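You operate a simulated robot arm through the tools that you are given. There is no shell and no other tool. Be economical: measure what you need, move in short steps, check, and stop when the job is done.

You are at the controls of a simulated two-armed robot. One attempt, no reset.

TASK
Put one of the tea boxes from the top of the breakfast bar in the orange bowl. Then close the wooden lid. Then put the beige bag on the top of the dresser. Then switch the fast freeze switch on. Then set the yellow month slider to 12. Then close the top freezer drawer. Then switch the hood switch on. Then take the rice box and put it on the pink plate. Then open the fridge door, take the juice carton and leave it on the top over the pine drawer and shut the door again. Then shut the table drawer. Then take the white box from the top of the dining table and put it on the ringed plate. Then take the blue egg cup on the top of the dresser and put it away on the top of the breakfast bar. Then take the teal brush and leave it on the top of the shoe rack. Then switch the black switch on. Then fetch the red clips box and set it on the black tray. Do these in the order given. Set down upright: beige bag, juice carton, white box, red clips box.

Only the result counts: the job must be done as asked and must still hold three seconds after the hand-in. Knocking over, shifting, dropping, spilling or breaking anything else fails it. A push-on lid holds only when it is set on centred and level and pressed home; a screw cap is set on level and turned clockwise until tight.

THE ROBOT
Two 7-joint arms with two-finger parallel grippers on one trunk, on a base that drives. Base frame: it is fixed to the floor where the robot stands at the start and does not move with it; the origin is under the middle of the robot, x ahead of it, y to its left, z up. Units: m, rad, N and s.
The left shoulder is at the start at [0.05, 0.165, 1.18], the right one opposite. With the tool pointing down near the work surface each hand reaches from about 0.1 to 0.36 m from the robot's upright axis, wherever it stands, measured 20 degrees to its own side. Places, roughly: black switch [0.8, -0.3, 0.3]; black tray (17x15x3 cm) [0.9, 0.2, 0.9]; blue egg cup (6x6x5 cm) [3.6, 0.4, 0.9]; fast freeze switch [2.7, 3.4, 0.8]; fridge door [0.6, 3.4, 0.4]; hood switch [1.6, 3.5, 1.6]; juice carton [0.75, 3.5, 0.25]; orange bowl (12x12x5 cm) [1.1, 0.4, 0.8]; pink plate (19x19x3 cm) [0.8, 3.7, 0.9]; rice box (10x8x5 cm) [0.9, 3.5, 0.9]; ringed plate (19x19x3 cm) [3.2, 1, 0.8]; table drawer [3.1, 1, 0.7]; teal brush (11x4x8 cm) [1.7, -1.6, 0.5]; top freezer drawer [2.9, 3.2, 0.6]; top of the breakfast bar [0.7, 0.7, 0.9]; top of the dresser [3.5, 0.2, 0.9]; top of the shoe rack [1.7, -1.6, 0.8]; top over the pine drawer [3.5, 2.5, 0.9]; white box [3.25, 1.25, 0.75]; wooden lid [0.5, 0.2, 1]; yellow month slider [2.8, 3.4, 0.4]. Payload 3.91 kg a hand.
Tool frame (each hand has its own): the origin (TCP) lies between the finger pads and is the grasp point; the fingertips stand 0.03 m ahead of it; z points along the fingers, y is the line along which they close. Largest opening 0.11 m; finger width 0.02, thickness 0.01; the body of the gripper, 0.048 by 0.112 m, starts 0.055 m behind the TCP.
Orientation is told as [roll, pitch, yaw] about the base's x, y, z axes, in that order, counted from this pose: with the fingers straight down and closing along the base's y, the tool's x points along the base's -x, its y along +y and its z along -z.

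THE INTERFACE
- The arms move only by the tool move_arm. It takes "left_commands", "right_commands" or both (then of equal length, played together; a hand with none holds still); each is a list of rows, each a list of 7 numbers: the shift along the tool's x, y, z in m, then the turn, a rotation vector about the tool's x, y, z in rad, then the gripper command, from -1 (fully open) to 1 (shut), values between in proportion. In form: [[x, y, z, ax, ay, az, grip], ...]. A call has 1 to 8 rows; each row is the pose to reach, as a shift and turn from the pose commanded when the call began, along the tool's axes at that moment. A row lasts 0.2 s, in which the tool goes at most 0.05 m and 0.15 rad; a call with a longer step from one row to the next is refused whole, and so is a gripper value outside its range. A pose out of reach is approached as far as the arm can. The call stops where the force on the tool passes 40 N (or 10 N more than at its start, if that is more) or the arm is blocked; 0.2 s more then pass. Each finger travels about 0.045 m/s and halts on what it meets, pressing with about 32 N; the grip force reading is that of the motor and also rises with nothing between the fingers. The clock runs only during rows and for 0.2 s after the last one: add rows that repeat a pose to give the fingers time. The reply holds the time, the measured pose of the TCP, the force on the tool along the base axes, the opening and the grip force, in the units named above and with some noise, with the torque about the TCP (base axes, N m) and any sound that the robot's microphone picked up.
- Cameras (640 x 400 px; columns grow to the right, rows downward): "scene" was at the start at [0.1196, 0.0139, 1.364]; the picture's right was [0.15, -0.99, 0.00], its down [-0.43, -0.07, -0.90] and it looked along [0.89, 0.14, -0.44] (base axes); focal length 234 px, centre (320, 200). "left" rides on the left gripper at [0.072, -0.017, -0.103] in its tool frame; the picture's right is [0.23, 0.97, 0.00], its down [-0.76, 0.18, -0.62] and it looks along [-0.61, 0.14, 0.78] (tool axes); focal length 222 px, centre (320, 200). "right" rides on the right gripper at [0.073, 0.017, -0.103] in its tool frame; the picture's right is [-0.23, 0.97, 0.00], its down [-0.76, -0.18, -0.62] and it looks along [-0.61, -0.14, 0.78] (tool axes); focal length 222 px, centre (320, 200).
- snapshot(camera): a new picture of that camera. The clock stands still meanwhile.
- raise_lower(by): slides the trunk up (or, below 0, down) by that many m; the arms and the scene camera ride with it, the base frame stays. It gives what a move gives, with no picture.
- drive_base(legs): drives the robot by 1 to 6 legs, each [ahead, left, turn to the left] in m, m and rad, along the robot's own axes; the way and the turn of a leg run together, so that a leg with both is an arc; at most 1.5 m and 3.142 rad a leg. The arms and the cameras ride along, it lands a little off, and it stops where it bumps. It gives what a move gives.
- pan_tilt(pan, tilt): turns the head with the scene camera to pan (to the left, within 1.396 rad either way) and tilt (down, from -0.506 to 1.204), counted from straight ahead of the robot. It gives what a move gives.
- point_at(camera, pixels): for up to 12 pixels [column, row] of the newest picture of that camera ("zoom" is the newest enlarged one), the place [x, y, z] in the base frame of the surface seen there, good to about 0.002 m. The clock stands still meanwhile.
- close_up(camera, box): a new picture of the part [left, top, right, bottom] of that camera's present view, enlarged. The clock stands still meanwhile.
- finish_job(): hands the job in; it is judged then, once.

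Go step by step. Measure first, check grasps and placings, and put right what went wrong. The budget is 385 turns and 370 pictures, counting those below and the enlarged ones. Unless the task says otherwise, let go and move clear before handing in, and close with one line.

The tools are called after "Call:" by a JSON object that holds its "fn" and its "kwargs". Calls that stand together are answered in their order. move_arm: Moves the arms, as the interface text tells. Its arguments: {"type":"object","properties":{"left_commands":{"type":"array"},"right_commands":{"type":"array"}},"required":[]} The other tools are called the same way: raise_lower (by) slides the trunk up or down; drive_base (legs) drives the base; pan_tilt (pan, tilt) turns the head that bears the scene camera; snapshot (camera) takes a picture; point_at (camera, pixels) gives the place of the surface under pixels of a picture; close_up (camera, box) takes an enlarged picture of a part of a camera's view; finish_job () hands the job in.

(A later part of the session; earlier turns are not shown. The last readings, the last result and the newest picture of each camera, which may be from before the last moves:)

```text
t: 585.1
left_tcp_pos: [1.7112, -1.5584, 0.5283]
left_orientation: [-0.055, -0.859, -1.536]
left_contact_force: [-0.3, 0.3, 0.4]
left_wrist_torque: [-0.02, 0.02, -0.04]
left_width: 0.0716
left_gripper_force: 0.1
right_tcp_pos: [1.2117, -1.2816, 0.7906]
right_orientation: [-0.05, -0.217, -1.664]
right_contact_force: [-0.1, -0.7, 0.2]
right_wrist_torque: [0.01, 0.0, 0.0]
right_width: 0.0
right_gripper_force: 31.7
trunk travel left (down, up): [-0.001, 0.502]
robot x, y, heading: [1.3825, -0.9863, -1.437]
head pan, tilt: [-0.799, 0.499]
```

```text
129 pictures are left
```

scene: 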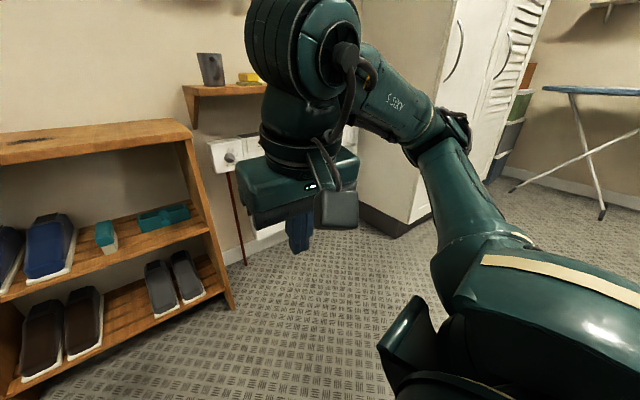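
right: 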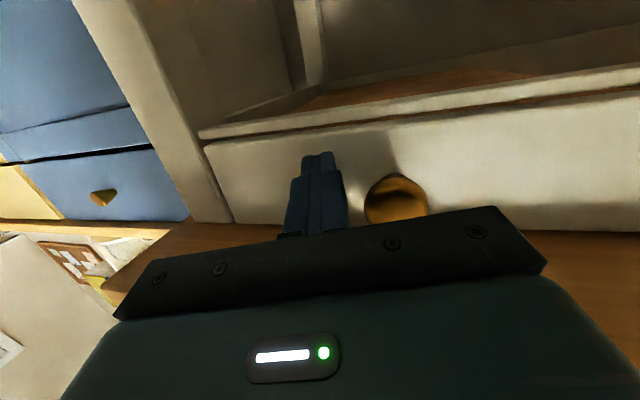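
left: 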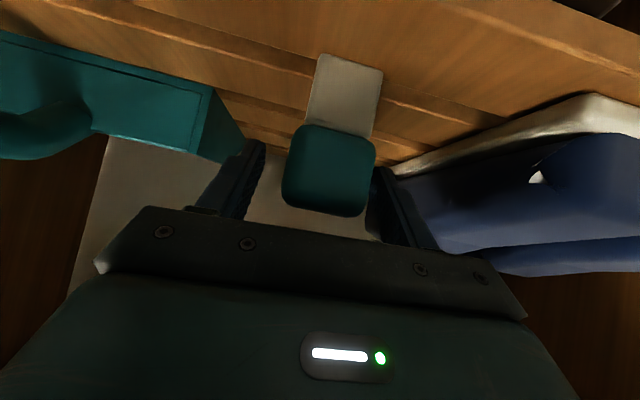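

Close on the brush and lift a little.

Call:
{"fn": "move_arm", "kwargs": {"left_commands": [[0, 0.002, 0, 0, 0, 0, 0.2], [0, 0.003, 0, 0, 0, 0, 0.8], [0, 0.003, 0, 0, 0, 0, 1], [0, 0.003, 0, 0, 0, 0, 1], [0, 0.003, 0, 0, 0, 0, 1]]}}

Call:
{"fn": "raise_lower", "kwargs": {"by": 0.04}}

Call:
{"fn": "snapshot", "kwargs": {"camera": "left"}}

```text
t: 586.3
left_tcp_pos: [1.7132, -1.5567, 0.5284]
left_orientation: [-0.058, -0.856, -1.532]
left_contact_force: [-0.8, -0.4, 1.5]
left_wrist_torque: [0.0, -0.01, 0.01]
left_width: 0.0395
left_gripper_force: 32.3
right_tcp_pos: [1.2113, -1.2826, 0.7913]
right_orientation: [-0.048, -0.217, -1.664]
right_contact_force: [0.5, 0.5, -0.4]
right_wrist_torque: [0.02, 0.0, 0.01]
right_width: 0.0001
right_gripper_force: 31.8
trunk travel left (down, up): [-0.001, 0.502]
robot x, y, heading: [1.3819, -0.9869, -1.433]
head pan, tilt: [-0.799, 0.499]
```

```text
t: 587.2
left_tcp_pos: [1.715, -1.5579, 0.5675]
left_orientation: [-0.057, -0.858, -1.53]
left_contact_force: [-0.3, 0.3, -1.4]
left_wrist_torque: [0.06, -0.01, -0.01]
left_width: 0.0396
left_gripper_force: 31.8
right_tcp_pos: [1.212, -1.282, 0.8308]
right_orientation: [-0.049, -0.219, -1.665]
right_contact_force: [0.1, 0.5, -0.7]
right_wrist_torque: [-0.05, 0.0, -0.01]
right_width: 0.0
right_gripper_force: 31.6
trunk travel left (down, up): [-0.041, 0.462]
robot x, y, heading: [1.3845, -0.9858, -1.435]
head pan, tilt: [-0.799, 0.499]
```

```text
128 pictures are left
```

left: 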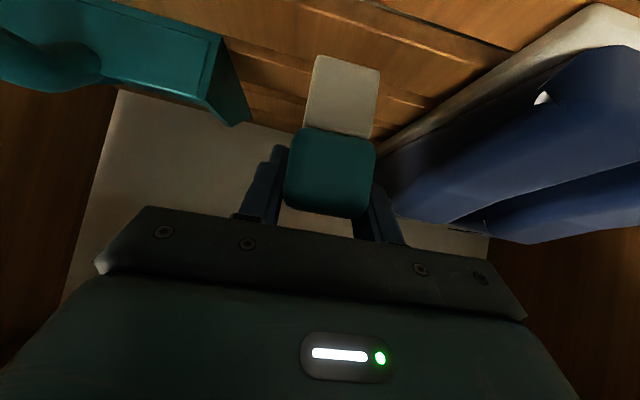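

Brush held. Back out, raise, then place it on the rack top.

Call:
{"fn": "drive_base", "kwargs": {"legs": [[-0.3, 0, 0]]}}

Call:
{"fn": "raise_lower", "kwargs": {"by": 0.41}}

Call:
{"fn": "pan_tilt", "kwargs": {"pan": 0.3, "tilt": 0.6}}

Call:
{"fn": "snapshot", "kwargs": {"camera": "scene"}}

```text
t: 589.2
left_tcp_pos: [1.6732, -1.2602, 0.5685]
left_orientation: [-0.058, -0.857, -1.532]
left_contact_force: [-0.2, 0.4, -1.6]
left_wrist_torque: [0.04, -0.03, -0.01]
left_width: 0.0398
left_gripper_force: 32.3
right_tcp_pos: [1.1721, -0.9862, 0.831]
right_orientation: [-0.048, -0.217, -1.663]
right_contact_force: [-0.1, 0.5, -0.4]
right_wrist_torque: [0.02, -0.02, 0.02]
right_width: 0.0
right_gripper_force: 32.0
trunk travel left (down, up): [-0.041, 0.462]
robot x, y, heading: [1.3453, -0.6873, -1.437]
head pan, tilt: [-0.799, 0.499]
```

```text
refused: 0.41 is not a number from -0.4 to 0.4
```

```text
t: 590.5
left_tcp_pos: [1.6729, -1.2595, 0.5682]
left_orientation: [-0.059, -0.857, -1.53]
left_contact_force: [0.0, 0.0, -1.8]
left_wrist_torque: [0.02, 0.04, -0.02]
left_width: 0.0394
left_gripper_force: 32.5
right_tcp_pos: [1.1712, -0.9856, 0.8302]
right_orientation: [-0.049, -0.217, -1.662]
right_contact_force: [-0.7, 0.5, 0.0]
right_wrist_torque: [0.02, 0.02, 0.0]
right_width: 0.0001
right_gripper_force: 31.9
trunk travel left (down, up): [-0.041, 0.462]
robot x, y, heading: [1.3431, -0.6934, -1.436]
head pan, tilt: [0.3, 0.6]
```

```text
127 pictures are left
```

scene: 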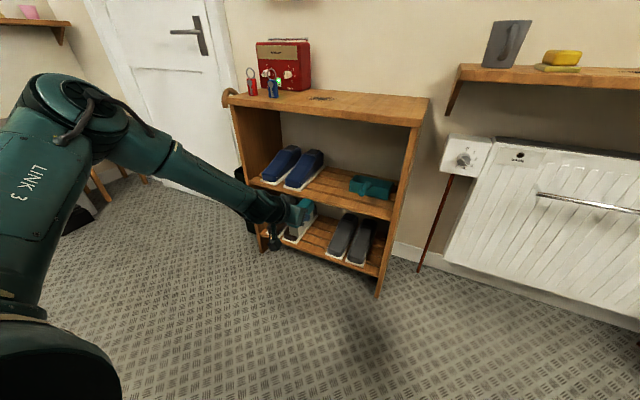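

Call:
{"fn": "raise_lower", "kwargs": {"by": 0.4}}

Call:
{"fn": "drive_base", "kwargs": {"legs": [[0.305, -0.06, 0]]}}

Call:
{"fn": "snapshot", "kwargs": {"camera": "scene"}}

```text
t: 594.4
left_tcp_pos: [1.6737, -1.2588, 0.9682]
left_orientation: [-0.057, -0.856, -1.53]
left_contact_force: [0.0, -1.1, -1.9]
left_wrist_torque: [0.02, 0.0, -0.03]
left_width: 0.0397
left_gripper_force: 32.2
right_tcp_pos: [1.1712, -0.987, 1.2312]
right_orientation: [-0.05, -0.218, -1.664]
right_contact_force: [0.9, -0.6, 0.4]
right_wrist_torque: [0.0, -0.03, -0.01]
right_width: 0.0
right_gripper_force: 32.6
trunk travel left (down, up): [-0.441, 0.062]
robot x, y, heading: [1.3444, -0.6907, -1.433]
head pan, tilt: [0.3, 0.6]
```

```text
t: 596.5
left_tcp_pos: [1.6567, -1.5684, 0.967]
left_orientation: [-0.058, -0.856, -1.531]
left_contact_force: [-1.3, -0.2, -2.0]
left_wrist_torque: [0.01, -0.05, 0.03]
left_width: 0.0397
left_gripper_force: 32.2
right_tcp_pos: [1.1523, -1.2955, 1.2308]
right_orientation: [-0.048, -0.217, -1.663]
right_contact_force: [0.1, -0.9, 0.1]
right_wrist_torque: [-0.03, 0.02, 0.02]
right_width: 0.0003
right_gripper_force: 32.2
trunk travel left (down, up): [-0.441, 0.062]
robot x, y, heading: [1.3272, -1.0044, -1.434]
head pan, tilt: [0.3, 0.6]
```

```text
126 pictures are left
```

scene: 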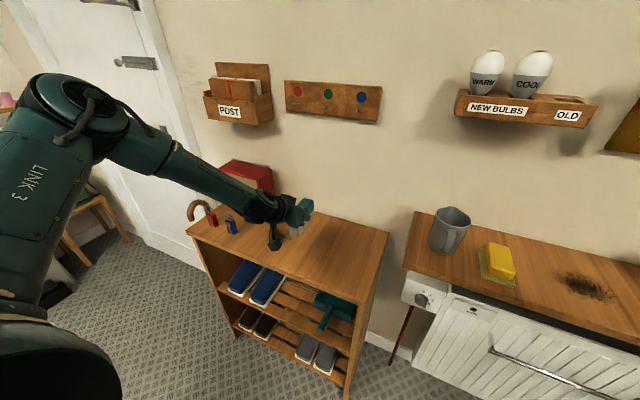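

Lower 8 cm and feel for contact.

Call:
{"fn": "raise_lower", "kwargs": {"by": -0.08}}

Call:
{"fn": "move_arm", "kwargs": {"left_commands": [[0.003, 0, 0.0026, 0, 0, 0, 1], [0.006, 0, 0.0052, 0, 0, 0, 1], [0.0076, 0, 0.0065, 0, 0, 0, 1]]}}

Call:
{"fn": "close_up", "kwargs": {"camera": "scene", "box": [200, 160, 400, 290]}}

```text
t: 597.6
left_tcp_pos: [1.656, -1.5687, 0.8887]
left_orientation: [-0.057, -0.856, -1.531]
left_contact_force: [0.1, -0.1, -2.4]
left_wrist_torque: [0.06, -0.02, 0.0]
left_width: 0.0399
left_gripper_force: 31.5
right_tcp_pos: [1.153, -1.295, 1.1511]
right_orientation: [-0.048, -0.22, -1.664]
right_contact_force: [-0.5, 0.0, 0.6]
right_wrist_torque: [-0.01, 0.0, -0.02]
right_width: 0.0
right_gripper_force: 31.6
trunk travel left (down, up): [-0.361, 0.142]
robot x, y, heading: [1.3229, -0.9972, -1.431]
head pan, tilt: [0.3, 0.6]
```

```text
t: 598.4
left_tcp_pos: [1.6565, -1.5691, 0.8866]
left_orientation: [-0.058, -0.857, -1.53]
left_contact_force: [0.5, 0.1, -1.5]
left_wrist_torque: [0.04, 0.04, -0.02]
left_width: 0.0396
left_gripper_force: 32.1
left hand out of reach, approached as far as the arm can: row 1, 2, 3
right_tcp_pos: [1.1539, -1.2941, 1.1499]
right_orientation: [-0.049, -0.217, -1.664]
right_contact_force: [0.2, 1.0, -0.4]
right_wrist_torque: [-0.01, -0.03, 0.02]
right_width: 0.0
right_gripper_force: 31.7
trunk travel left (down, up): [-0.361, 0.142]
robot x, y, heading: [1.3263, -0.9988, -1.44]
head pan, tilt: [0.3, 0.6]
```

```text
3.08 times, centred on (300, 225) of scene
```

zoom: 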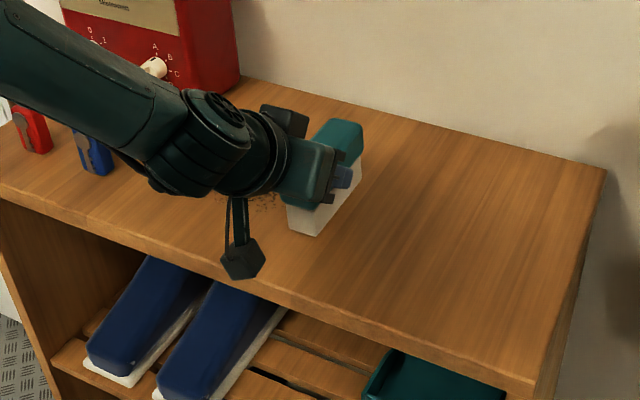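

Call:
{"fn": "raise_lower", "kwargs": {"by": -0.006}}

Call:
{"fn": "raise_lower", "kwargs": {"by": -0.003}}

```text
t: 599.0
left_tcp_pos: [1.6553, -1.5686, 0.8822]
left_orientation: [-0.057, -0.857, -1.53]
left_contact_force: [0.0, 0.4, -1.6]
left_wrist_torque: [0.03, 0.0, 0.0]
left_width: 0.04
left_gripper_force: 31.5
right_tcp_pos: [1.1522, -1.2949, 1.1454]
right_orientation: [-0.048, -0.218, -1.662]
right_contact_force: [0.2, -0.5, -0.1]
right_wrist_torque: [-0.03, -0.04, 0.0]
right_width: 0.0001
right_gripper_force: 32.4
trunk travel left (down, up): [-0.355, 0.148]
robot x, y, heading: [1.3247, -1.0005, -1.434]
head pan, tilt: [0.3, 0.6]
```

```text
t: 599.5
left_tcp_pos: [1.6569, -1.5678, 0.8785]
left_orientation: [-0.056, -0.857, -1.53]
left_contact_force: [0.4, -0.3, -1.8]
left_wrist_torque: [0.05, 0.01, -0.04]
left_width: 0.0398
left_gripper_force: 32.1
right_tcp_pos: [1.1543, -1.2953, 1.1421]
right_orientation: [-0.049, -0.219, -1.663]
right_contact_force: [0.2, -0.7, 0.0]
right_wrist_torque: [0.02, -0.01, 0.02]
right_width: 0.0
right_gripper_force: 32.3
trunk travel left (down, up): [-0.352, 0.151]
robot x, y, heading: [1.3262, -1.0008, -1.432]
head pan, tilt: [0.3, 0.6]
```

Call:
{"fn": "raise_lower", "kwargs": {"by": -0.003}}

Call:
{"fn": "raise_lower", "kwargs": {"by": -0.003}}

```text
t: 600.0
left_tcp_pos: [1.6568, -1.5684, 0.8787]
left_orientation: [-0.055, -0.862, -1.532]
left_contact_force: [1.0, 3.1, 9.3]
left_wrist_torque: [0.49, -0.22, 0.04]
left_width: 0.0397
left_gripper_force: 31.6
right_tcp_pos: [1.1543, -1.2949, 1.1388]
right_orientation: [-0.051, -0.218, -1.664]
right_contact_force: [0.2, -0.4, 0.7]
right_wrist_torque: [-0.01, 0.04, 0.0]
right_width: 0.0
right_gripper_force: 33.1
trunk travel left (down, up): [-0.349, 0.154]
robot x, y, heading: [1.3252, -1.0035, -1.432]
head pan, tilt: [0.3, 0.6]
```

```text
t: 600.5
left_tcp_pos: [1.6554, -1.5683, 0.8784]
left_orientation: [-0.053, -0.866, -1.532]
left_contact_force: [2.3, 3.1, 25.1]
left_wrist_torque: [0.99, -0.47, -0.04]
left_width: 0.0399
left_gripper_force: 32.4
right_tcp_pos: [1.1516, -1.292, 1.1369]
right_orientation: [-0.047, -0.219, -1.664]
right_contact_force: [0.6, 0.6, 0.4]
right_wrist_torque: [-0.04, -0.01, -0.02]
right_width: 0.0
right_gripper_force: 31.5
trunk travel left (down, up): [-0.346, 0.157]
robot x, y, heading: [1.3241, -0.9974, -1.434]
head pan, tilt: [0.3, 0.6]
```

In contact. Ease up 4 mm, open, withdraw along the tool axis.

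Call:
{"fn": "raise_lower", "kwargs": {"by": 0.004}}

Call:
{"fn": "move_arm", "kwargs": {"left_commands": [[0, 0, 0, 0, 0, 0, 0.1], [0, 0, 0, 0, 0, 0, -0.3], [0, 0, 0, 0, 0, 0, -0.3], [0, 0, -0.03, 0, 0, 0, -0.3], [0, 0, -0.07, 0, 0, 0, -0.3], [0, 0, -0.11, 0, 0, 0, -0.3]]}}

Call:
{"fn": "drive_base", "kwargs": {"legs": [[-0.3, 0, 0]]}}

Call:
{"fn": "snapshot", "kwargs": {"camera": "scene"}}

```text
t: 601.1
left_tcp_pos: [1.6557, -1.5695, 0.8778]
left_orientation: [-0.054, -0.861, -1.532]
left_contact_force: [1.1, -6.5, 11.9]
left_wrist_torque: [-1.24, -0.2, -0.06]
left_width: 0.0397
left_gripper_force: 31.8
right_tcp_pos: [1.1533, -1.2937, 1.1402]
right_orientation: [-0.046, -0.219, -1.663]
right_contact_force: [0.4, -0.6, -0.8]
right_wrist_torque: [-0.02, 0.01, 0.02]
right_width: 0.0
right_gripper_force: 32.0
trunk travel left (down, up): [-0.35, 0.153]
robot x, y, heading: [1.3245, -1.0008, -1.432]
head pan, tilt: [0.3, 0.6]
```

```text
t: 602.5
left_tcp_pos: [1.6582, -1.4854, 0.9486]
left_orientation: [-0.055, -0.859, -1.53]
left_contact_force: [-0.1, -0.4, -1.1]
left_wrist_torque: [-0.02, -0.02, -0.04]
left_width: 0.0717
left_gripper_force: 0.1
right_tcp_pos: [1.1543, -1.2949, 1.14]
right_orientation: [-0.049, -0.219, -1.663]
right_contact_force: [-0.5, -0.4, 0.2]
right_wrist_torque: [-0.03, -0.01, 0.03]
right_width: 0.0
right_gripper_force: 32.2
trunk travel left (down, up): [-0.35, 0.153]
robot x, y, heading: [1.3208, -1.0013, -1.429]
head pan, tilt: [0.3, 0.6]
```

```text
t: 604.5
left_tcp_pos: [1.6177, -1.1885, 0.9485]
left_orientation: [-0.057, -0.856, -1.53]
left_contact_force: [0.2, 0.0, 0.2]
left_wrist_torque: [0.04, 0.05, -0.02]
left_width: 0.0715
left_gripper_force: 0.0
right_tcp_pos: [1.1132, -0.9984, 1.1401]
right_orientation: [-0.05, -0.217, -1.663]
right_contact_force: [-0.3, 0.5, 0.2]
right_wrist_torque: [0.02, 0.0, -0.01]
right_width: 0.0
right_gripper_force: 31.4
trunk travel left (down, up): [-0.35, 0.153]
robot x, y, heading: [1.2823, -0.7023, -1.435]
head pan, tilt: [0.3, 0.6]
```

```text
124 pictures are left
```

scene: 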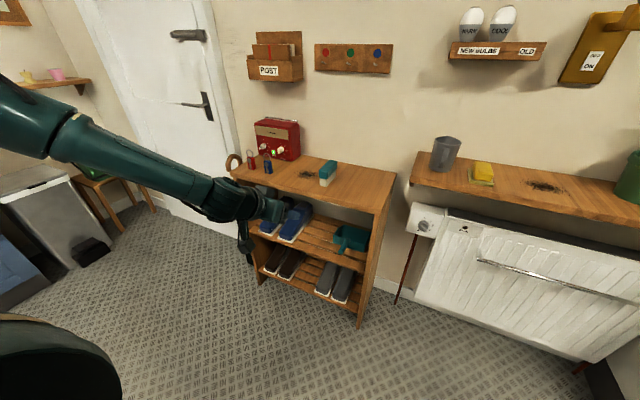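

Brush is on the rack top. Next the black switch: turn to face +y and view the white unit.

Call:
{"fn": "drive_base", "kwargs": {"legs": [[0, 0, 3.0], [-0.25, 0.3, 0]]}}

Call:
{"fn": "raise_lower", "kwargs": {"by": -0.2}}

Call:
{"fn": "pan_tilt", "kwargs": {"pan": 0.1, "tilt": 0.7}}

Call:
{"fn": "snapshot", "kwargs": {"camera": "scene"}}

```text
t: 613.9
left_tcp_pos: [0.735, -0.4116, 0.9484]
left_orientation: [-0.057, -0.856, 1.44]
left_contact_force: [0.7, 0.3, 0.4]
left_wrist_torque: [-0.04, 0.0, -0.02]
left_width: 0.0719
left_gripper_force: 0.0
right_tcp_pos: [1.2001, -0.6819, 1.1398]
right_orientation: [-0.049, -0.218, 1.309]
right_contact_force: [-0.1, -0.1, 0.0]
right_wrist_torque: [0.01, 0.01, -0.01]
right_width: 0.0
right_gripper_force: 32.1
trunk travel left (down, up): [-0.35, 0.153]
robot x, y, heading: [0.9757, -0.9464, 1.54]
head pan, tilt: [0.3, 0.6]
```

```text
t: 616.1
left_tcp_pos: [0.7344, -0.4101, 0.7489]
left_orientation: [-0.057, -0.857, 1.441]
left_contact_force: [-0.2, 0.0, -0.6]
left_wrist_torque: [-0.01, -0.02, 0.03]
left_width: 0.0712
left_gripper_force: 0.0
right_tcp_pos: [1.1991, -0.6823, 0.9402]
right_orientation: [-0.051, -0.217, 1.309]
right_contact_force: [-0.2, -0.2, 0.8]
right_wrist_torque: [0.0, -0.01, 0.03]
right_width: 0.0
right_gripper_force: 32.1
trunk travel left (down, up): [-0.15, 0.353]
robot x, y, heading: [0.9787, -0.9484, 1.535]
head pan, tilt: [0.3, 0.6]
```

```text
t: 616.8
left_tcp_pos: [0.7341, -0.4104, 0.7495]
left_orientation: [-0.058, -0.856, 1.442]
left_contact_force: [0.3, 0.5, 0.8]
left_wrist_torque: [-0.01, 0.01, 0.0]
left_width: 0.0713
left_gripper_force: 0.1
right_tcp_pos: [1.2004, -0.6832, 0.9398]
right_orientation: [-0.048, -0.219, 1.308]
right_contact_force: [0.0, -0.7, 0.2]
right_wrist_torque: [0.02, -0.02, -0.04]
right_width: 0.0003
right_gripper_force: 32.3
trunk travel left (down, up): [-0.15, 0.353]
robot x, y, heading: [0.9833, -0.9437, 1.541]
head pan, tilt: [0.099, 0.7]
```

```text
123 pictures are left
```

scene: 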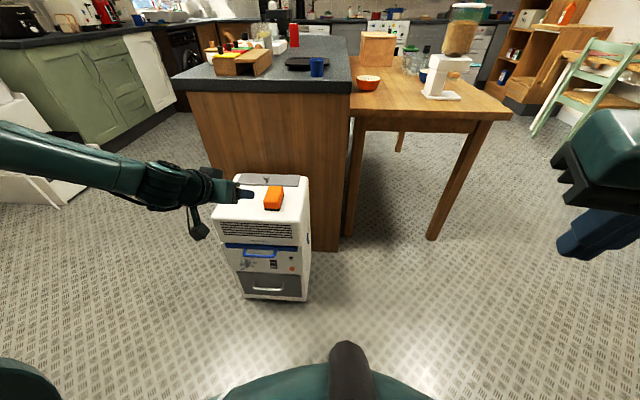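

Call:
{"fn": "close_up", "kwargs": {"camera": "scene", "box": [205, 165, 325, 305]}}

Call:
{"fn": "close_up", "kwargs": {"camera": "scene", "box": [215, 235, 311, 285]}}

```text
2.86 times, centred on (265, 235) of scene
```

zoom: 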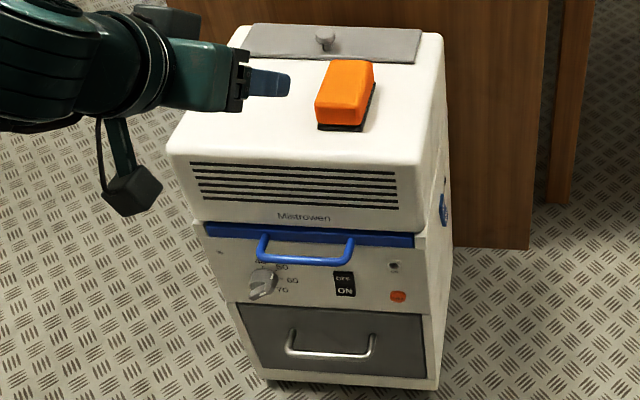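

```text
6.67 times, centred on (263, 260) of scene
```

zoom: 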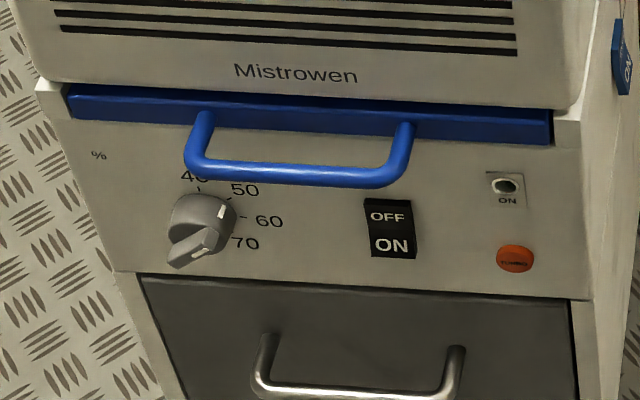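

Call:
{"fn": "point_at", "kwargs": {"camera": "zoom", "pixels": [[388, 205], [390, 225], [391, 240], [393, 253], [370, 230], [412, 230], [440, 235], [300, 240], [300, 175], [350, 180], [200, 220], [350, 370]]}}

```text
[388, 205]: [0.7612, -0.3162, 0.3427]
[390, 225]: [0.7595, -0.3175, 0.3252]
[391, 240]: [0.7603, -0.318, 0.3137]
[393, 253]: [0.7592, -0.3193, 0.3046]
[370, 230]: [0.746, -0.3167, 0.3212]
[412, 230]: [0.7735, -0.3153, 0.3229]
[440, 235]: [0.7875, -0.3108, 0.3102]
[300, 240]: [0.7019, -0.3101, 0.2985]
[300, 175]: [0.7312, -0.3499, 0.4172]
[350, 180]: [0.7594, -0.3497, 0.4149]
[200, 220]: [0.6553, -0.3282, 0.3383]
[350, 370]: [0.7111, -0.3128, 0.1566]
```

Black rocker at (0.760,−0.317), ON half at z≈0.31. Back off and configure the left arm low, yawed outward (as worked for the juice).

Call:
{"fn": "drive_base", "kwargs": {"legs": [[-0.25, 0, 0]]}}

Call:
{"fn": "raise_lower", "kwargs": {"by": -0.145}}

Call:
{"fn": "move_arm", "kwargs": {"left_commands": [[0.02, 0, 0.02, -0.05, -0.02, -0.045, 0.5], [0.045, 0, 0.04, -0.1, -0.04, -0.09, 1], [0.07, 0, 0.06, -0.15, -0.06, -0.13, 1], [0.095, 0, 0.08, -0.2, -0.08, -0.175, 1], [0.12, 0, 0.1, -0.25, -0.1, -0.22, 1], [0.145, 0, 0.12, -0.3, -0.12, -0.26, 1], [0.17, 0, 0.145, -0.35, -0.14, -0.3, 1], [0.197, 0, 0.17, -0.378, -0.14, -0.327, 1]]}}

Call:
{"fn": "snapshot", "kwargs": {"camera": "scene"}}

```text
t: 618.6
left_tcp_pos: [0.727, -0.6587, 0.7483]
left_orientation: [-0.057, -0.858, 1.443]
left_contact_force: [0.2, -0.2, 0.2]
left_wrist_torque: [0.0, 0.0, -0.02]
left_width: 0.0717
left_gripper_force: 0.1
right_tcp_pos: [1.1921, -0.9325, 0.9402]
right_orientation: [-0.051, -0.218, 1.311]
right_contact_force: [-0.3, 0.0, 0.2]
right_wrist_torque: [0.02, 0.0, -0.01]
right_width: 0.0
right_gripper_force: 32.3
trunk travel left (down, up): [-0.15, 0.353]
robot x, y, heading: [0.9707, -1.1947, 1.54]
head pan, tilt: [0.099, 0.7]
```

```text
t: 620.4
left_tcp_pos: [0.728, -0.659, 0.6045]
left_orientation: [-0.055, -0.856, 1.441]
left_contact_force: [0.1, 0.1, -0.5]
left_wrist_torque: [0.03, 0.01, 0.0]
left_width: 0.0714
left_gripper_force: 0.0
right_tcp_pos: [1.1916, -0.9321, 0.7947]
right_orientation: [-0.049, -0.219, 1.308]
right_contact_force: [-0.8, 0.2, -0.1]
right_wrist_torque: [0.02, -0.01, 0.0]
right_width: 0.0002
right_gripper_force: 31.8
trunk travel left (down, up): [-0.005, 0.498]
robot x, y, heading: [0.9682, -1.1951, 1.539]
head pan, tilt: [0.099, 0.7]
```

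```text
t: 622.2
left_tcp_pos: [0.6917, -0.6736, 0.5092]
left_orientation: [-0.097, -0.961, 1.976]
left_contact_force: [-0.1, -0.4, 0.1]
left_wrist_torque: [0.03, -0.02, 0.0]
left_width: 0.0003
left_gripper_force: 32.1
left hand out of reach, approached as far as the arm can: row 3, 4, 5, 6, 7, 8
right_tcp_pos: [1.192, -0.9322, 0.7941]
right_orientation: [-0.049, -0.219, 1.31]
right_contact_force: [-0.6, 0.4, 0.4]
right_wrist_torque: [-0.03, 0.0, 0.02]
right_width: 0.0002
right_gripper_force: 31.6
trunk travel left (down, up): [-0.005, 0.498]
robot x, y, heading: [0.9671, -1.1979, 1.536]
head pan, tilt: [0.099, 0.7]
```

```text
120 pictures are left
```

scene: 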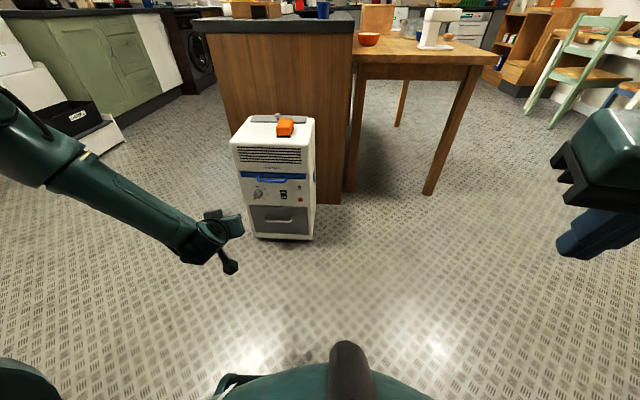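

Call:
{"fn": "move_arm", "kwargs": {"left_commands": [[0.03, 0, 0.02, 0, 0, 0, 1], [0.06, 0, 0.04, 0, 0, 0, 1], [0.09, 0, 0.06, 0, 0, 0, 1], [0.12, 0, 0.08, 0, 0, 0, 1], [0.14, 0, 0.095, 0, 0, 0, 1], [0.156, 0, 0.109, 0, 0, 0, 1]]}}

Call:
{"fn": "snapshot", "kwargs": {"camera": "left"}}

```text
t: 623.6
left_tcp_pos: [0.6911, -0.6728, 0.5111]
left_orientation: [-0.111, -0.969, 1.996]
left_contact_force: [0.0, 0.8, -0.2]
left_wrist_torque: [0.0, -0.01, 0.01]
left_width: 0.0
left_gripper_force: 32.6
left hand out of reach, approached as far as the arm can: row 1, 2, 3, 4, 5, 6
right_tcp_pos: [1.1925, -0.932, 0.7963]
right_orientation: [-0.047, -0.217, 1.31]
right_contact_force: [0.1, -0.5, -0.6]
right_wrist_torque: [-0.01, -0.01, 0.01]
right_width: 0.0001
right_gripper_force: 31.8
trunk travel left (down, up): [-0.005, 0.498]
robot x, y, heading: [0.9713, -1.1971, 1.545]
head pan, tilt: [0.099, 0.7]
```

```text
119 pictures are left
```

left: 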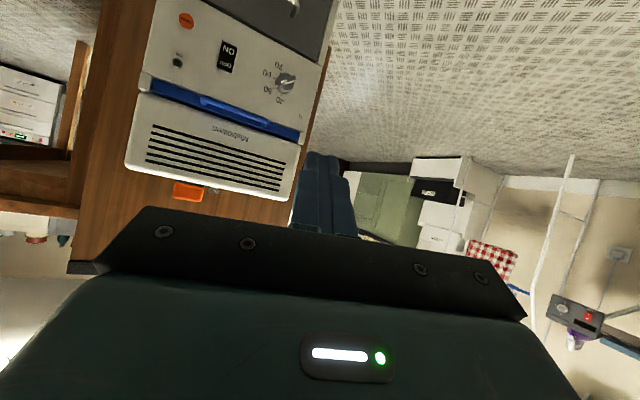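

Reduce the pitch to −0.75 and lower.

Call:
{"fn": "move_arm", "kwargs": {"left_commands": [[0, 0, -0.01, 0, 0.08, 0, 1], [0, 0, -0.02, 0, 0.15, 0, 1], [0.0, 0, -0.02, 0, 0.22, 0, 1], [0.03, 0, -0.01, 0, 0.22, 0, 1], [0.06, 0, 0.01, 0, 0.22, 0, 1], [0.09, 0, 0.03, 0, 0.22, 0, 1], [0.12, 0, 0.05, 0, 0.22, 0, 1], [0.145, 0, 0.07, 0, 0.22, 0, 1]]}}

Call:
{"fn": "move_arm", "kwargs": {"left_commands": [[0.02, 0, 0.02, 0, 0, 0, 1], [0.03, 0, 0.04, 0, 0, 0, 1], [0.04, 0, 0.05, 0, 0, 0, 1]]}}

```text
t: 625.4
left_tcp_pos: [0.674, -0.7121, 0.462]
left_orientation: [-0.089, -0.752, 1.96]
left_contact_force: [0.1, 0.3, 0.2]
left_wrist_torque: [-0.01, -0.02, 0.01]
left_width: 0.0
left_gripper_force: 31.9
left hand out of reach, approached as far as the arm can: row 5, 6, 7, 8
right_tcp_pos: [1.1914, -0.9308, 0.7958]
right_orientation: [-0.048, -0.218, 1.308]
right_contact_force: [-0.6, -0.3, -0.9]
right_wrist_torque: [-0.03, 0.02, 0.0]
right_width: 0.0
right_gripper_force: 31.9
trunk travel left (down, up): [-0.005, 0.498]
robot x, y, heading: [0.9722, -1.1931, 1.542]
head pan, tilt: [0.099, 0.7]
```

```text
t: 626.2
left_tcp_pos: [0.6746, -0.7124, 0.4632]
left_orientation: [-0.09, -0.751, 1.961]
left_contact_force: [0.8, -0.4, 0.3]
left_wrist_torque: [-0.01, 0.02, -0.03]
left_width: 0.0
left_gripper_force: 32.2
left hand out of reach, approached as far as the arm can: row 1, 2, 3
right_tcp_pos: [1.1915, -0.9318, 0.7954]
right_orientation: [-0.048, -0.218, 1.309]
right_contact_force: [-1.0, -0.3, 0.0]
right_wrist_torque: [0.02, -0.05, 0.03]
right_width: 0.0
right_gripper_force: 31.7
trunk travel left (down, up): [-0.005, 0.498]
robot x, y, heading: [0.9721, -1.1962, 1.539]
head pan, tilt: [0.099, 0.7]
```

This arm posture is the wrong branch. Mimic the right arm's earlier path: first go up to z≈0.79 with a level hand, then come down with yaw.

Call:
{"fn": "move_arm", "kwargs": {"left_commands": [[-0.028, 0, -0.03, 0.036, -0.04, 0.038, 1], [-0.056, 0, -0.06, 0.072, -0.08, 0.077, 1], [-0.084, 0, -0.09, 0.107, -0.12, 0.115, 1], [-0.112, 0, -0.12, 0.143, -0.16, 0.154, 1], [-0.14, 0, -0.15, 0.179, -0.2, 0.192, 1], [-0.168, 0, -0.18, 0.215, -0.24, 0.23, 1], [-0.197, 0, -0.21, 0.25, -0.28, 0.27, 1], [-0.225, 0, -0.24, 0.286, -0.32, 0.307, 1]]}}

Call:
{"fn": "move_arm", "kwargs": {"left_commands": [[-0.01, -0.01, 0.01, 0, -0.08, 0, 1], [-0.02, -0.02, 0.02, 0, -0.16, 0, 1], [-0.02, -0.03, 0.03, 0, -0.24, 0, 1], [-0.02, -0.04, 0.04, 0, -0.32, 0, 1], [-0.02, -0.05, 0.05, 0, -0.38, 0, 1]]}}

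```text
t: 628.0
left_tcp_pos: [0.6541, -0.7205, 0.7915]
left_orientation: [0.012, -1.09, 1.474]
left_contact_force: [0.2, -0.5, 0.3]
left_wrist_torque: [0.01, 0.01, -0.01]
left_width: 0.0
left_gripper_force: 32.0
right_tcp_pos: [1.1908, -0.9326, 0.7948]
right_orientation: [-0.048, -0.218, 1.308]
right_contact_force: [0.0, 0.0, -0.4]
right_wrist_torque: [-0.04, -0.02, 0.0]
right_width: 0.0001
right_gripper_force: 32.3
trunk travel left (down, up): [-0.005, 0.498]
robot x, y, heading: [0.9702, -1.1947, 1.535]
head pan, tilt: [0.099, 0.7]
```

```text
t: 629.2
left_tcp_pos: [0.7081, -0.674, 0.797]
left_orientation: [0.049, -1.451, 1.428]
left_contact_force: [-0.3, -0.8, -0.5]
left_wrist_torque: [-0.01, 0.0, 0.01]
left_width: 0.0
left_gripper_force: 31.9
left hand out of reach, approached as far as the arm can: row 5
right_tcp_pos: [1.1928, -0.9313, 0.7949]
right_orientation: [-0.05, -0.215, 1.309]
right_contact_force: [-1.1, 0.2, 0.1]
right_wrist_torque: [0.02, -0.03, -0.03]
right_width: 0.0
right_gripper_force: 31.9
trunk travel left (down, up): [-0.005, 0.498]
robot x, y, heading: [0.9772, -1.1922, 1.545]
head pan, tilt: [0.099, 0.7]
```

Now the combined descent with outward yaw.

Call:
{"fn": "move_arm", "kwargs": {"left_commands": [[0.03, 0, 0.015, -0.06, 0.05, -0.01, 1], [0.06, 0, 0.03, -0.12, 0.1, -0.02, 1], [0.1, 0, 0.045, -0.18, 0.15, -0.03, 1], [0.14, 0, 0.06, -0.24, 0.2, -0.04, 1], [0.18, 0, 0.07, -0.3, 0.25, -0.05, 1], [0.22, 0, 0.08, -0.36, 0.3, -0.06, 1], [0.26, 0, 0.09, -0.42, 0.35, -0.07, 1], [0.3, 0, 0.1, -0.48, 0.4, -0.08, 1]]}}

Call:
{"fn": "move_arm", "kwargs": {"left_commands": [[0.03, 0, 0.02, 0, 0, 0, 1], [0.06, 0, 0.04, 0, 0, 0, 1], [0.09, 0, 0.06, 0, 0, 0, 1], [0.12, 0, 0.08, 0, 0, 0, 1]]}}

Call:
{"fn": "snapshot", "kwargs": {"camera": "scene"}}

```text
t: 631.0
left_tcp_pos: [0.6738, -0.6312, 0.5477]
left_orientation: [0.146, -1.076, 1.835]
left_contact_force: [-0.1, 0.4, -0.3]
left_wrist_torque: [-0.01, -0.01, -0.02]
left_width: 0.0
left_gripper_force: 32.0
left hand out of reach, approached as far as the arm can: row 1, 2, 3, 4, 5, 6, 7, 8
right_tcp_pos: [1.1925, -0.9327, 0.7956]
right_orientation: [-0.049, -0.218, 1.309]
right_contact_force: [0.1, 0.0, 0.0]
right_wrist_torque: [-0.01, -0.01, 0.01]
right_width: 0.0
right_gripper_force: 32.2
trunk travel left (down, up): [-0.005, 0.498]
robot x, y, heading: [0.9699, -1.1945, 1.538]
head pan, tilt: [0.099, 0.7]
```

```text
t: 632.0
left_tcp_pos: [0.6362, -0.648, 0.5198]
left_orientation: [0.147, -1.078, 1.836]
left_contact_force: [-0.3, -0.3, -0.6]
left_wrist_torque: [0.03, 0.01, -0.01]
left_width: 0.0
left_gripper_force: 32.3
left hand out of reach, approached as far as the arm can: row 1, 2, 3, 4
right_tcp_pos: [1.191, -0.9331, 0.7955]
right_orientation: [-0.049, -0.217, 1.309]
right_contact_force: [-0.4, 0.3, 0.4]
right_wrist_torque: [0.0, 0.0, -0.06]
right_width: 0.0
right_gripper_force: 32.3
trunk travel left (down, up): [-0.005, 0.498]
robot x, y, heading: [0.9723, -1.1963, 1.542]
head pan, tilt: [0.099, 0.7]
```

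```text
118 pictures are left
```

scene: 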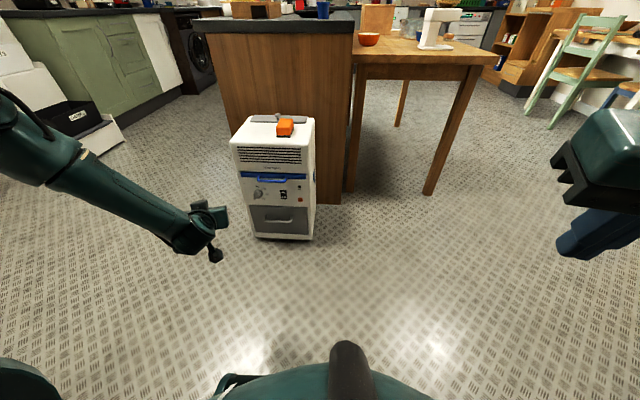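

Approach differently: go to a tool-down pose (forearm hanging), lower, and then pitch forward.

Call:
{"fn": "move_arm", "kwargs": {"left_commands": [[0, -0.02, -0.02, 0, 0.135, 0, 1], [-0.01, -0.04, -0.04, 0, 0.27, 0, 1], [-0.02, -0.06, -0.06, 0, 0.405, 0, 1], [-0.03, -0.08, -0.08, 0, 0.54, 0, 1], [-0.04, -0.09, -0.1, 0, 0.675, 0, 1], [-0.05, -0.1, -0.12, 0, 0.81, 0, 1], [-0.05, -0.11, -0.13, 0, 0.945, 0, 1], [-0.05, -0.12, -0.14, 0, 1.05, 0, 1]]}}

Call:
{"fn": "move_arm", "kwargs": {"left_commands": [[0, 0, 0.04, 0, 0, 0, 1], [0, 0, 0.08, 0, 0, 0, 1], [0, 0, 0.12, 0, 0, 0, 1], [0, 0, 0.16, 0, 0, 0, 1], [0, 0, 0.2, 0, 0, 0, 1], [0, 0, 0.24, 0, 0, 0, 1]]}}

Call:
{"fn": "snapshot", "kwargs": {"camera": "scene"}}

```text
t: 633.8
left_tcp_pos: [0.7956, -0.693, 0.6226]
left_orientation: [0.07, -0.03, 1.964]
left_contact_force: [0.6, -0.2, 0.8]
left_wrist_torque: [-0.01, 0.01, -0.02]
left_width: 0.0003
left_gripper_force: 32.0
right_tcp_pos: [1.1915, -0.9318, 0.7948]
right_orientation: [-0.049, -0.218, 1.309]
right_contact_force: [0.0, 0.1, 0.3]
right_wrist_torque: [0.0, 0.0, -0.01]
right_width: 0.0003
right_gripper_force: 31.8
trunk travel left (down, up): [-0.005, 0.498]
robot x, y, heading: [0.9733, -1.1964, 1.542]
head pan, tilt: [0.099, 0.7]
```

```text
t: 635.2
left_tcp_pos: [0.7245, -0.7404, 0.4659]
left_orientation: [0.068, -0.032, 1.964]
left_contact_force: [0.4, 0.2, -1.0]
left_wrist_torque: [-0.01, 0.01, -0.02]
left_width: 0.0
left_gripper_force: 31.8
left hand out of reach, approached as far as the arm can: row 1, 2, 3, 4, 5, 6
right_tcp_pos: [1.1917, -0.9319, 0.7951]
right_orientation: [-0.05, -0.219, 1.307]
right_contact_force: [0.5, -0.1, 0.7]
right_wrist_torque: [0.0, -0.03, -0.04]
right_width: 0.0
right_gripper_force: 32.0
trunk travel left (down, up): [-0.005, 0.498]
robot x, y, heading: [0.9727, -1.1948, 1.539]
head pan, tilt: [0.099, 0.7]
```

```text
117 pictures are left
```

scene: 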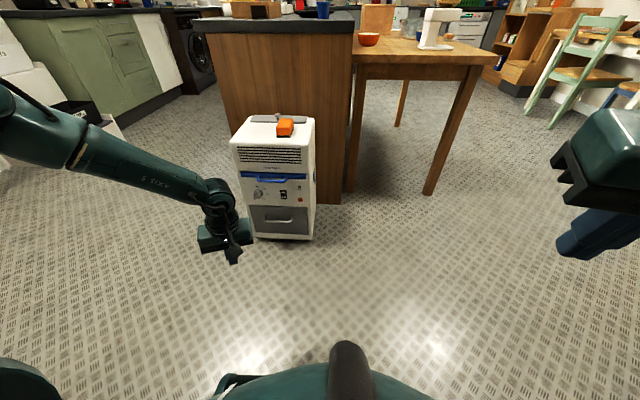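

Bring the hand closer to my axis (where low reach is specified), then lower.

Call:
{"fn": "move_arm", "kwargs": {"left_commands": [[0.035, -0.015, -0.02, 0, 0, 0.08, 1], [0.07, -0.03, -0.02, 0, 0, 0.16, 1], [0.105, -0.046, -0.02, 0, 0, 0.24, 1], [0.14, -0.062, -0.02, 0, 0, 0.32, 1], [0.174, -0.077, 0.0, 0, 0, 0.42, 1], [0.174, -0.077, 0.04, 0, 0, 0.42, 1], [0.174, -0.077, 0.08, 0, 0, 0.42, 1], [0.174, -0.077, 0.12, 0, 0, 0.42, 1]]}}

Call:
{"fn": "move_arm", "kwargs": {"left_commands": [[0, 0, 0.04, 0, 0, 0, 1], [0, 0, 0.08, 0, 0, 0, 1]]}}

Call:
{"fn": "snapshot", "kwargs": {"camera": "scene"}}

```text
t: 637.0
left_tcp_pos: [0.7698, -0.8728, 0.4547]
left_orientation: [0.076, -0.004, 1.545]
left_contact_force: [2.3, 8.6, 5.1]
left_wrist_torque: [-1.57, 0.18, 0.42]
left_width: 0.0
left_gripper_force: 31.7
left hand out of reach, approached as far as the arm can: row 3, 4, 5, 6, 7, 8
right_tcp_pos: [1.1921, -0.9325, 0.7956]
right_orientation: [-0.049, -0.217, 1.309]
right_contact_force: [0.0, 0.2, 0.6]
right_wrist_torque: [0.01, 0.0, 0.0]
right_width: 0.0
right_gripper_force: 32.4
trunk travel left (down, up): [-0.005, 0.498]
robot x, y, heading: [0.973, -1.1971, 1.544]
head pan, tilt: [0.099, 0.7]
```

```text
t: 637.6
left_tcp_pos: [0.7341, -0.8757, 0.4277]
left_orientation: [0.075, 0.0, 1.544]
left_contact_force: [-0.3, -0.4, -0.1]
left_wrist_torque: [-0.02, -0.02, -0.02]
left_width: 0.0
left_gripper_force: 31.9
left hand out of reach, approached as far as the arm can: row 1, 2
right_tcp_pos: [1.1924, -0.932, 0.7952]
right_orientation: [-0.048, -0.219, 1.309]
right_contact_force: [0.6, 1.0, -0.1]
right_wrist_torque: [-0.02, 0.0, -0.01]
right_width: 0.0
right_gripper_force: 32.3
trunk travel left (down, up): [-0.005, 0.498]
robot x, y, heading: [0.97, -1.1956, 1.535]
head pan, tilt: [0.099, 0.7]
```

```text
116 pictures are left
```

scene: 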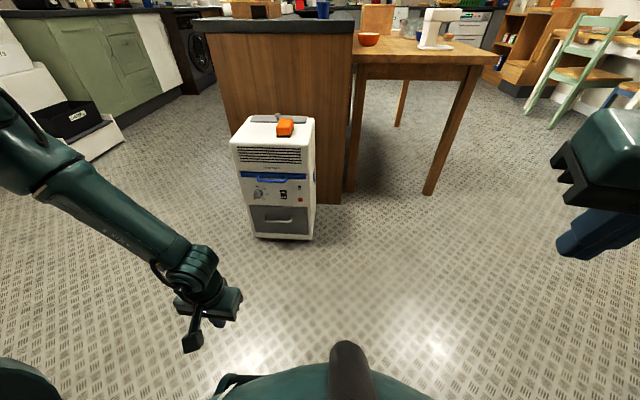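

The left arm is stuck in the elbow-out branch. Switch to the right arm, which reached this height before: level it first; lift the left hand out of the way.

Call:
{"fn": "move_arm", "kwargs": {"right_commands": [[-0.025, 0, 0.005, 0, -0.145, 0, 1], [-0.05, 0, 0.01, 0, -0.29, 0, 1], [-0.075, 0, 0.015, 0, -0.435, 0, 1], [-0.1, 0, 0.02, 0, -0.58, 0, 1], [-0.125, 0, 0.025, 0, -0.725, 0, 1], [-0.15, 0, 0.03, 0, -0.87, 0, 1], [-0.175, 0, 0.035, 0, -1.015, 0, 1], [-0.2, 0, 0.04, 0, -1.15, 0, 1]], "left_commands": [[0, 0, -0.04, 0, 0, 0, 1], [0, 0, -0.08, 0, 0, 0, 1], [0, 0, -0.12, 0, 0, 0, 1], [0, 0, -0.16, 0, 0, 0, 1], [0, 0, -0.2, 0, 0, 0, 1], [0, 0, -0.24, 0, 0, 0, 1], [0, 0, -0.28, 0, 0, 0, 1], [0, 0, -0.32, 0, 0, 0, 1]]}}

Call:
{"fn": "move_arm", "kwargs": {"right_commands": [[0.03, 0, 0.015, 0.06, 0.05, 0.01, 1], [0.06, 0, 0.03, 0.12, 0.1, 0.02, 1], [0.1, 0, 0.045, 0.18, 0.15, 0.03, 1], [0.14, 0, 0.06, 0.24, 0.2, 0.04, 1], [0.18, 0, 0.07, 0.3, 0.25, 0.05, 1], [0.22, 0, 0.08, 0.36, 0.3, 0.06, 1], [0.26, 0, 0.09, 0.42, 0.35, 0.07, 1], [0.3, 0, 0.1, 0.48, 0.4, 0.08, 1]]}}

```text
t: 639.4
left_tcp_pos: [0.7596, -0.8781, 0.7474]
left_orientation: [0.075, 0.001, 1.545]
left_contact_force: [0.6, 1.1, 0.5]
left_wrist_torque: [0.0, 0.0, -0.02]
left_width: 0.0001
left_gripper_force: 31.6
right_tcp_pos: [1.2463, -0.7354, 0.798]
right_orientation: [-0.238, -1.364, 1.531]
right_contact_force: [0.0, 0.4, 0.6]
right_wrist_torque: [-0.01, 0.01, -0.02]
right_width: 0.0
right_gripper_force: 32.5
trunk travel left (down, up): [-0.005, 0.498]
robot x, y, heading: [0.9752, -1.197, 1.541]
head pan, tilt: [0.099, 0.7]
```

```text
t: 641.2
left_tcp_pos: [0.7605, -0.8779, 0.7467]
left_orientation: [0.078, 0.001, 1.545]
left_contact_force: [0.1, 0.6, -0.4]
left_wrist_torque: [0.02, 0.01, 0.03]
left_width: 0.0
left_gripper_force: 32.1
right_tcp_pos: [1.2714, -0.7046, 0.4851]
right_orientation: [-0.285, -0.989, 1.062]
right_contact_force: [0.3, 0.9, 0.4]
right_wrist_torque: [0.01, 0.01, -0.02]
right_width: 0.0002
right_gripper_force: 31.7
trunk travel left (down, up): [-0.005, 0.498]
robot x, y, heading: [0.9753, -1.1952, 1.542]
head pan, tilt: [0.099, 0.7]
```

The right arm cooperates. Lower to z≈0.335.

Call:
{"fn": "move_arm", "kwargs": {"right_commands": [[0.032, 0, 0.02, 0, 0, 0, 1], [0.063, 0, 0.041, 0, 0, 0, 1], [0.095, 0, 0.062, 0, 0, 0, 1], [0.125, 0, 0.082, 0, 0, 0, 1]]}}

Call:
{"fn": "snapshot", "kwargs": {"camera": "scene"}}

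```text
t: 642.2
left_tcp_pos: [0.7594, -0.8775, 0.7491]
left_orientation: [0.077, 0.001, 1.545]
left_contact_force: [-0.7, 0.7, 0.6]
left_wrist_torque: [0.02, 0.06, 0.0]
left_width: 0.0
left_gripper_force: 31.7
right_tcp_pos: [1.2911, -0.7178, 0.3379]
right_orientation: [-0.281, -0.989, 1.06]
right_contact_force: [0.6, 0.7, 0.2]
right_wrist_torque: [0.02, 0.01, 0.02]
right_width: 0.0002
right_gripper_force: 31.9
trunk travel left (down, up): [-0.005, 0.498]
robot x, y, heading: [0.9736, -1.197, 1.541]
head pan, tilt: [0.099, 0.7]
```

```text
115 pictures are left
```

scene: 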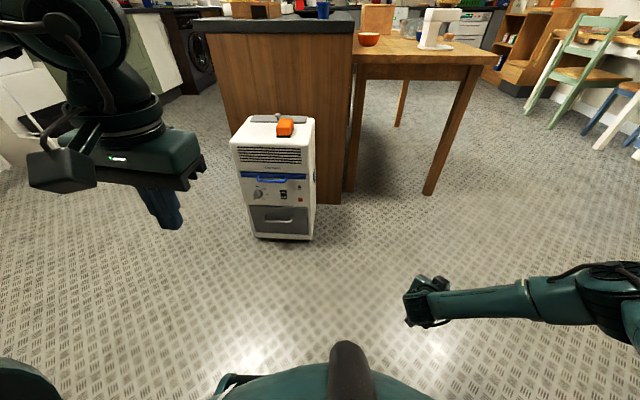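

Rotate the base +0.6 so the hand points toward the panel, then approach.

Call:
{"fn": "drive_base", "kwargs": {"legs": [[0, 0, 0.6], [0.25, 0.08, 0]]}}

Call:
{"fn": "pan_tilt", "kwargs": {"pan": -0.5, "tilt": 0.8}}

Call:
{"fn": "snapshot", "kwargs": {"camera": "right"}}

Call:
{"fn": "snapshot", "kwargs": {"camera": "scene"}}

```text
t: 645.7
left_tcp_pos: [0.4139, -0.8855, 0.7482]
left_orientation: [0.077, -0.002, 2.151]
left_contact_force: [-0.6, 0.1, 0.0]
left_wrist_torque: [0.01, 0.03, -0.02]
left_width: 0.0
left_gripper_force: 31.8
right_tcp_pos: [0.7577, -0.4505, 0.3379]
right_orientation: [-0.283, -0.99, 1.671]
right_contact_force: [-0.2, 0.4, -0.4]
right_wrist_torque: [0.0, 0.03, 0.01]
right_width: 0.0002
right_gripper_force: 32.3
trunk travel left (down, up): [-0.005, 0.498]
robot x, y, heading: [0.7661, -1.0256, 2.142]
head pan, tilt: [0.099, 0.7]
```

```text
t: 646.7
left_tcp_pos: [0.4129, -0.8854, 0.7481]
left_orientation: [0.077, 0.001, 2.15]
left_contact_force: [-0.2, 1.0, 0.2]
left_wrist_torque: [0.0, 0.05, 0.02]
left_width: 0.0001
left_gripper_force: 32.3
right_tcp_pos: [0.7588, -0.4515, 0.338]
right_orientation: [-0.281, -0.989, 1.669]
right_contact_force: [-0.5, -0.6, -0.2]
right_wrist_torque: [-0.01, 0.0, -0.01]
right_width: 0.0
right_gripper_force: 31.6
trunk travel left (down, up): [-0.005, 0.498]
robot x, y, heading: [0.7674, -1.0247, 2.149]
head pan, tilt: [-0.499, 0.799]
```

```text
114 pictures are left
```

right: 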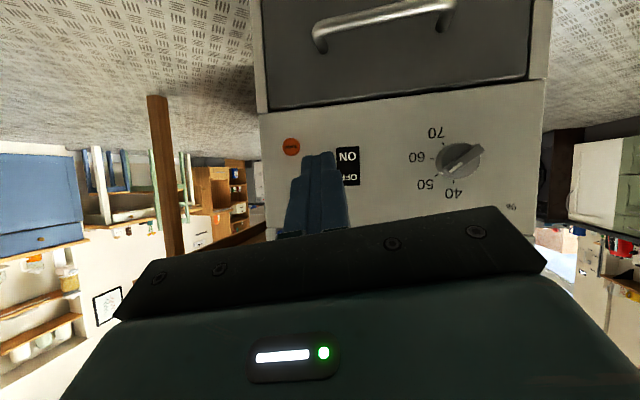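

```text
113 pictures are left
```

scene: 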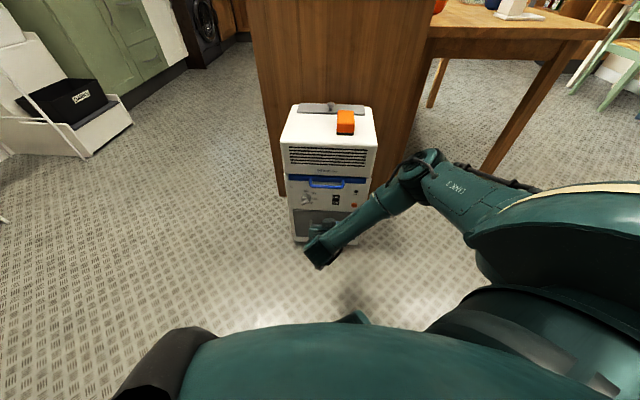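

Call:
{"fn": "point_at", "kwargs": {"camera": "right", "pixels": [[346, 156], [348, 170], [350, 180], [340, 150], [357, 156], [380, 160], [470, 160]]}}

Call:
{"fn": "move_arm", "kwargs": {"right_commands": [[0.012, 0, 0.008, 0, 0, 0, 1]]}}

```text
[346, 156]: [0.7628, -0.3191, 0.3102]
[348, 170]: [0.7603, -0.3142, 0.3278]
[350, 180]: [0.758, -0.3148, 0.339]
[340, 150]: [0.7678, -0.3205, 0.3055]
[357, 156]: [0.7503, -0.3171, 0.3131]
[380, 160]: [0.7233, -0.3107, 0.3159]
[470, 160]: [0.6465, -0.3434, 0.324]
```

```text
t: 647.1
left_tcp_pos: [0.4126, -0.8854, 0.7485]
left_orientation: [0.076, 0.001, 2.151]
left_contact_force: [0.2, 0.9, -0.2]
left_wrist_torque: [-0.02, -0.04, 0.0]
left_width: 0.0001
left_gripper_force: 32.1
right_tcp_pos: [0.761, -0.4511, 0.3242]
right_orientation: [-0.284, -0.989, 1.668]
right_contact_force: [-1.0, 0.3, 0.4]
right_wrist_torque: [-0.01, 0.02, -0.02]
right_width: 0.0
right_gripper_force: 31.5
trunk travel left (down, up): [-0.005, 0.498]
robot x, y, heading: [0.7718, -1.0205, 2.144]
head pan, tilt: [-0.499, 0.799]
```

Drive 8.5 cm toward the switch, then push with the arm.

Call:
{"fn": "drive_base", "kwargs": {"legs": [[0.075, -0.04, 0]]}}

Call:
{"fn": "snapshot", "kwargs": {"camera": "right"}}

```text
t: 648.2
left_tcp_pos: [0.4052, -0.8014, 0.7471]
left_orientation: [0.076, 0.0, 2.149]
left_contact_force: [-0.3, 0.3, 0.4]
left_wrist_torque: [0.0, 0.02, -0.01]
left_width: 0.0
left_gripper_force: 31.8
right_tcp_pos: [0.7528, -0.3675, 0.3244]
right_orientation: [-0.282, -0.989, 1.668]
right_contact_force: [0.2, 0.4, 0.4]
right_wrist_torque: [0.0, -0.02, 0.0]
right_width: 0.0002
right_gripper_force: 31.7
trunk travel left (down, up): [-0.005, 0.498]
robot x, y, heading: [0.7624, -0.9445, 2.147]
head pan, tilt: [-0.499, 0.799]
```

```text
112 pictures are left
```

right: 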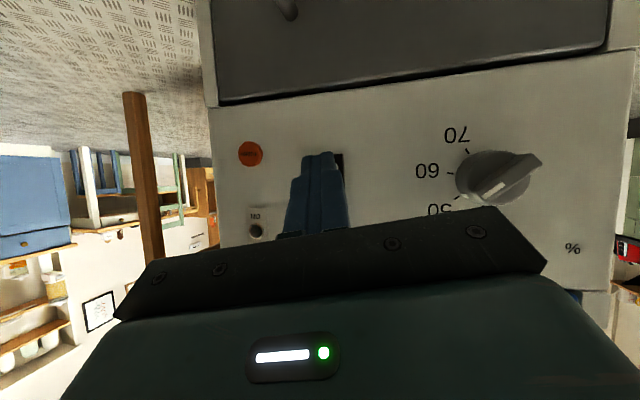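

Push.

Call:
{"fn": "move_arm", "kwargs": {"right_commands": [[-0.0055, 0.0014, 0.0083, 0, 0, 0, 1], [-0.0098, 0.0025, 0.0149, 0, 0, 0, 1], [-0.0131, 0.0034, 0.0198, 0, 0, 0, 1], [-0.0164, 0.0042, 0.0248, 0, 0, 0, 1], [-0.0197, 0.005, 0.0297, 0, 0, 0, 1]]}}

Call:
{"fn": "snapshot", "kwargs": {"camera": "right"}}

```text
t: 649.1
left_tcp_pos: [0.4054, -0.8004, 0.7479]
left_orientation: [0.076, -0.001, 2.151]
left_contact_force: [0.3, -0.6, -0.4]
left_wrist_torque: [0.0, 0.0, -0.01]
left_width: 0.0003
left_gripper_force: 31.6
right_tcp_pos: [0.7538, -0.3479, 0.3201]
right_orientation: [-0.288, -0.977, 1.67]
right_contact_force: [0.5, -0.1, -0.1]
right_wrist_torque: [0.0, 0.01, 0.04]
right_width: 0.0002
right_gripper_force: 32.4
trunk travel left (down, up): [-0.005, 0.498]
robot x, y, heading: [0.7675, -0.9428, 2.141]
head pan, tilt: [-0.499, 0.799]
stopped in row 4 (right hand): the force on the tool passed its limit (the readings are from after the stop); the commanded pose is now the measured one
```

```text
111 pictures are left
```

right: 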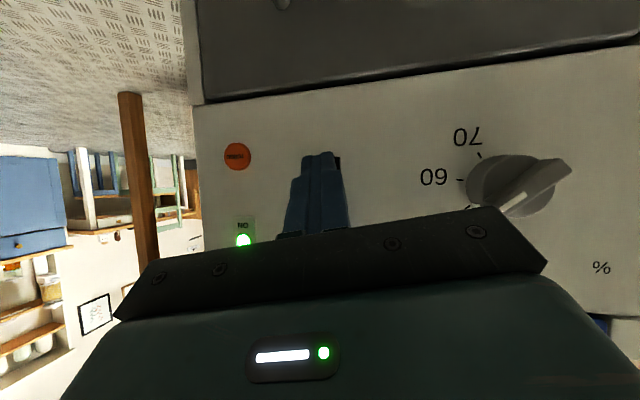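

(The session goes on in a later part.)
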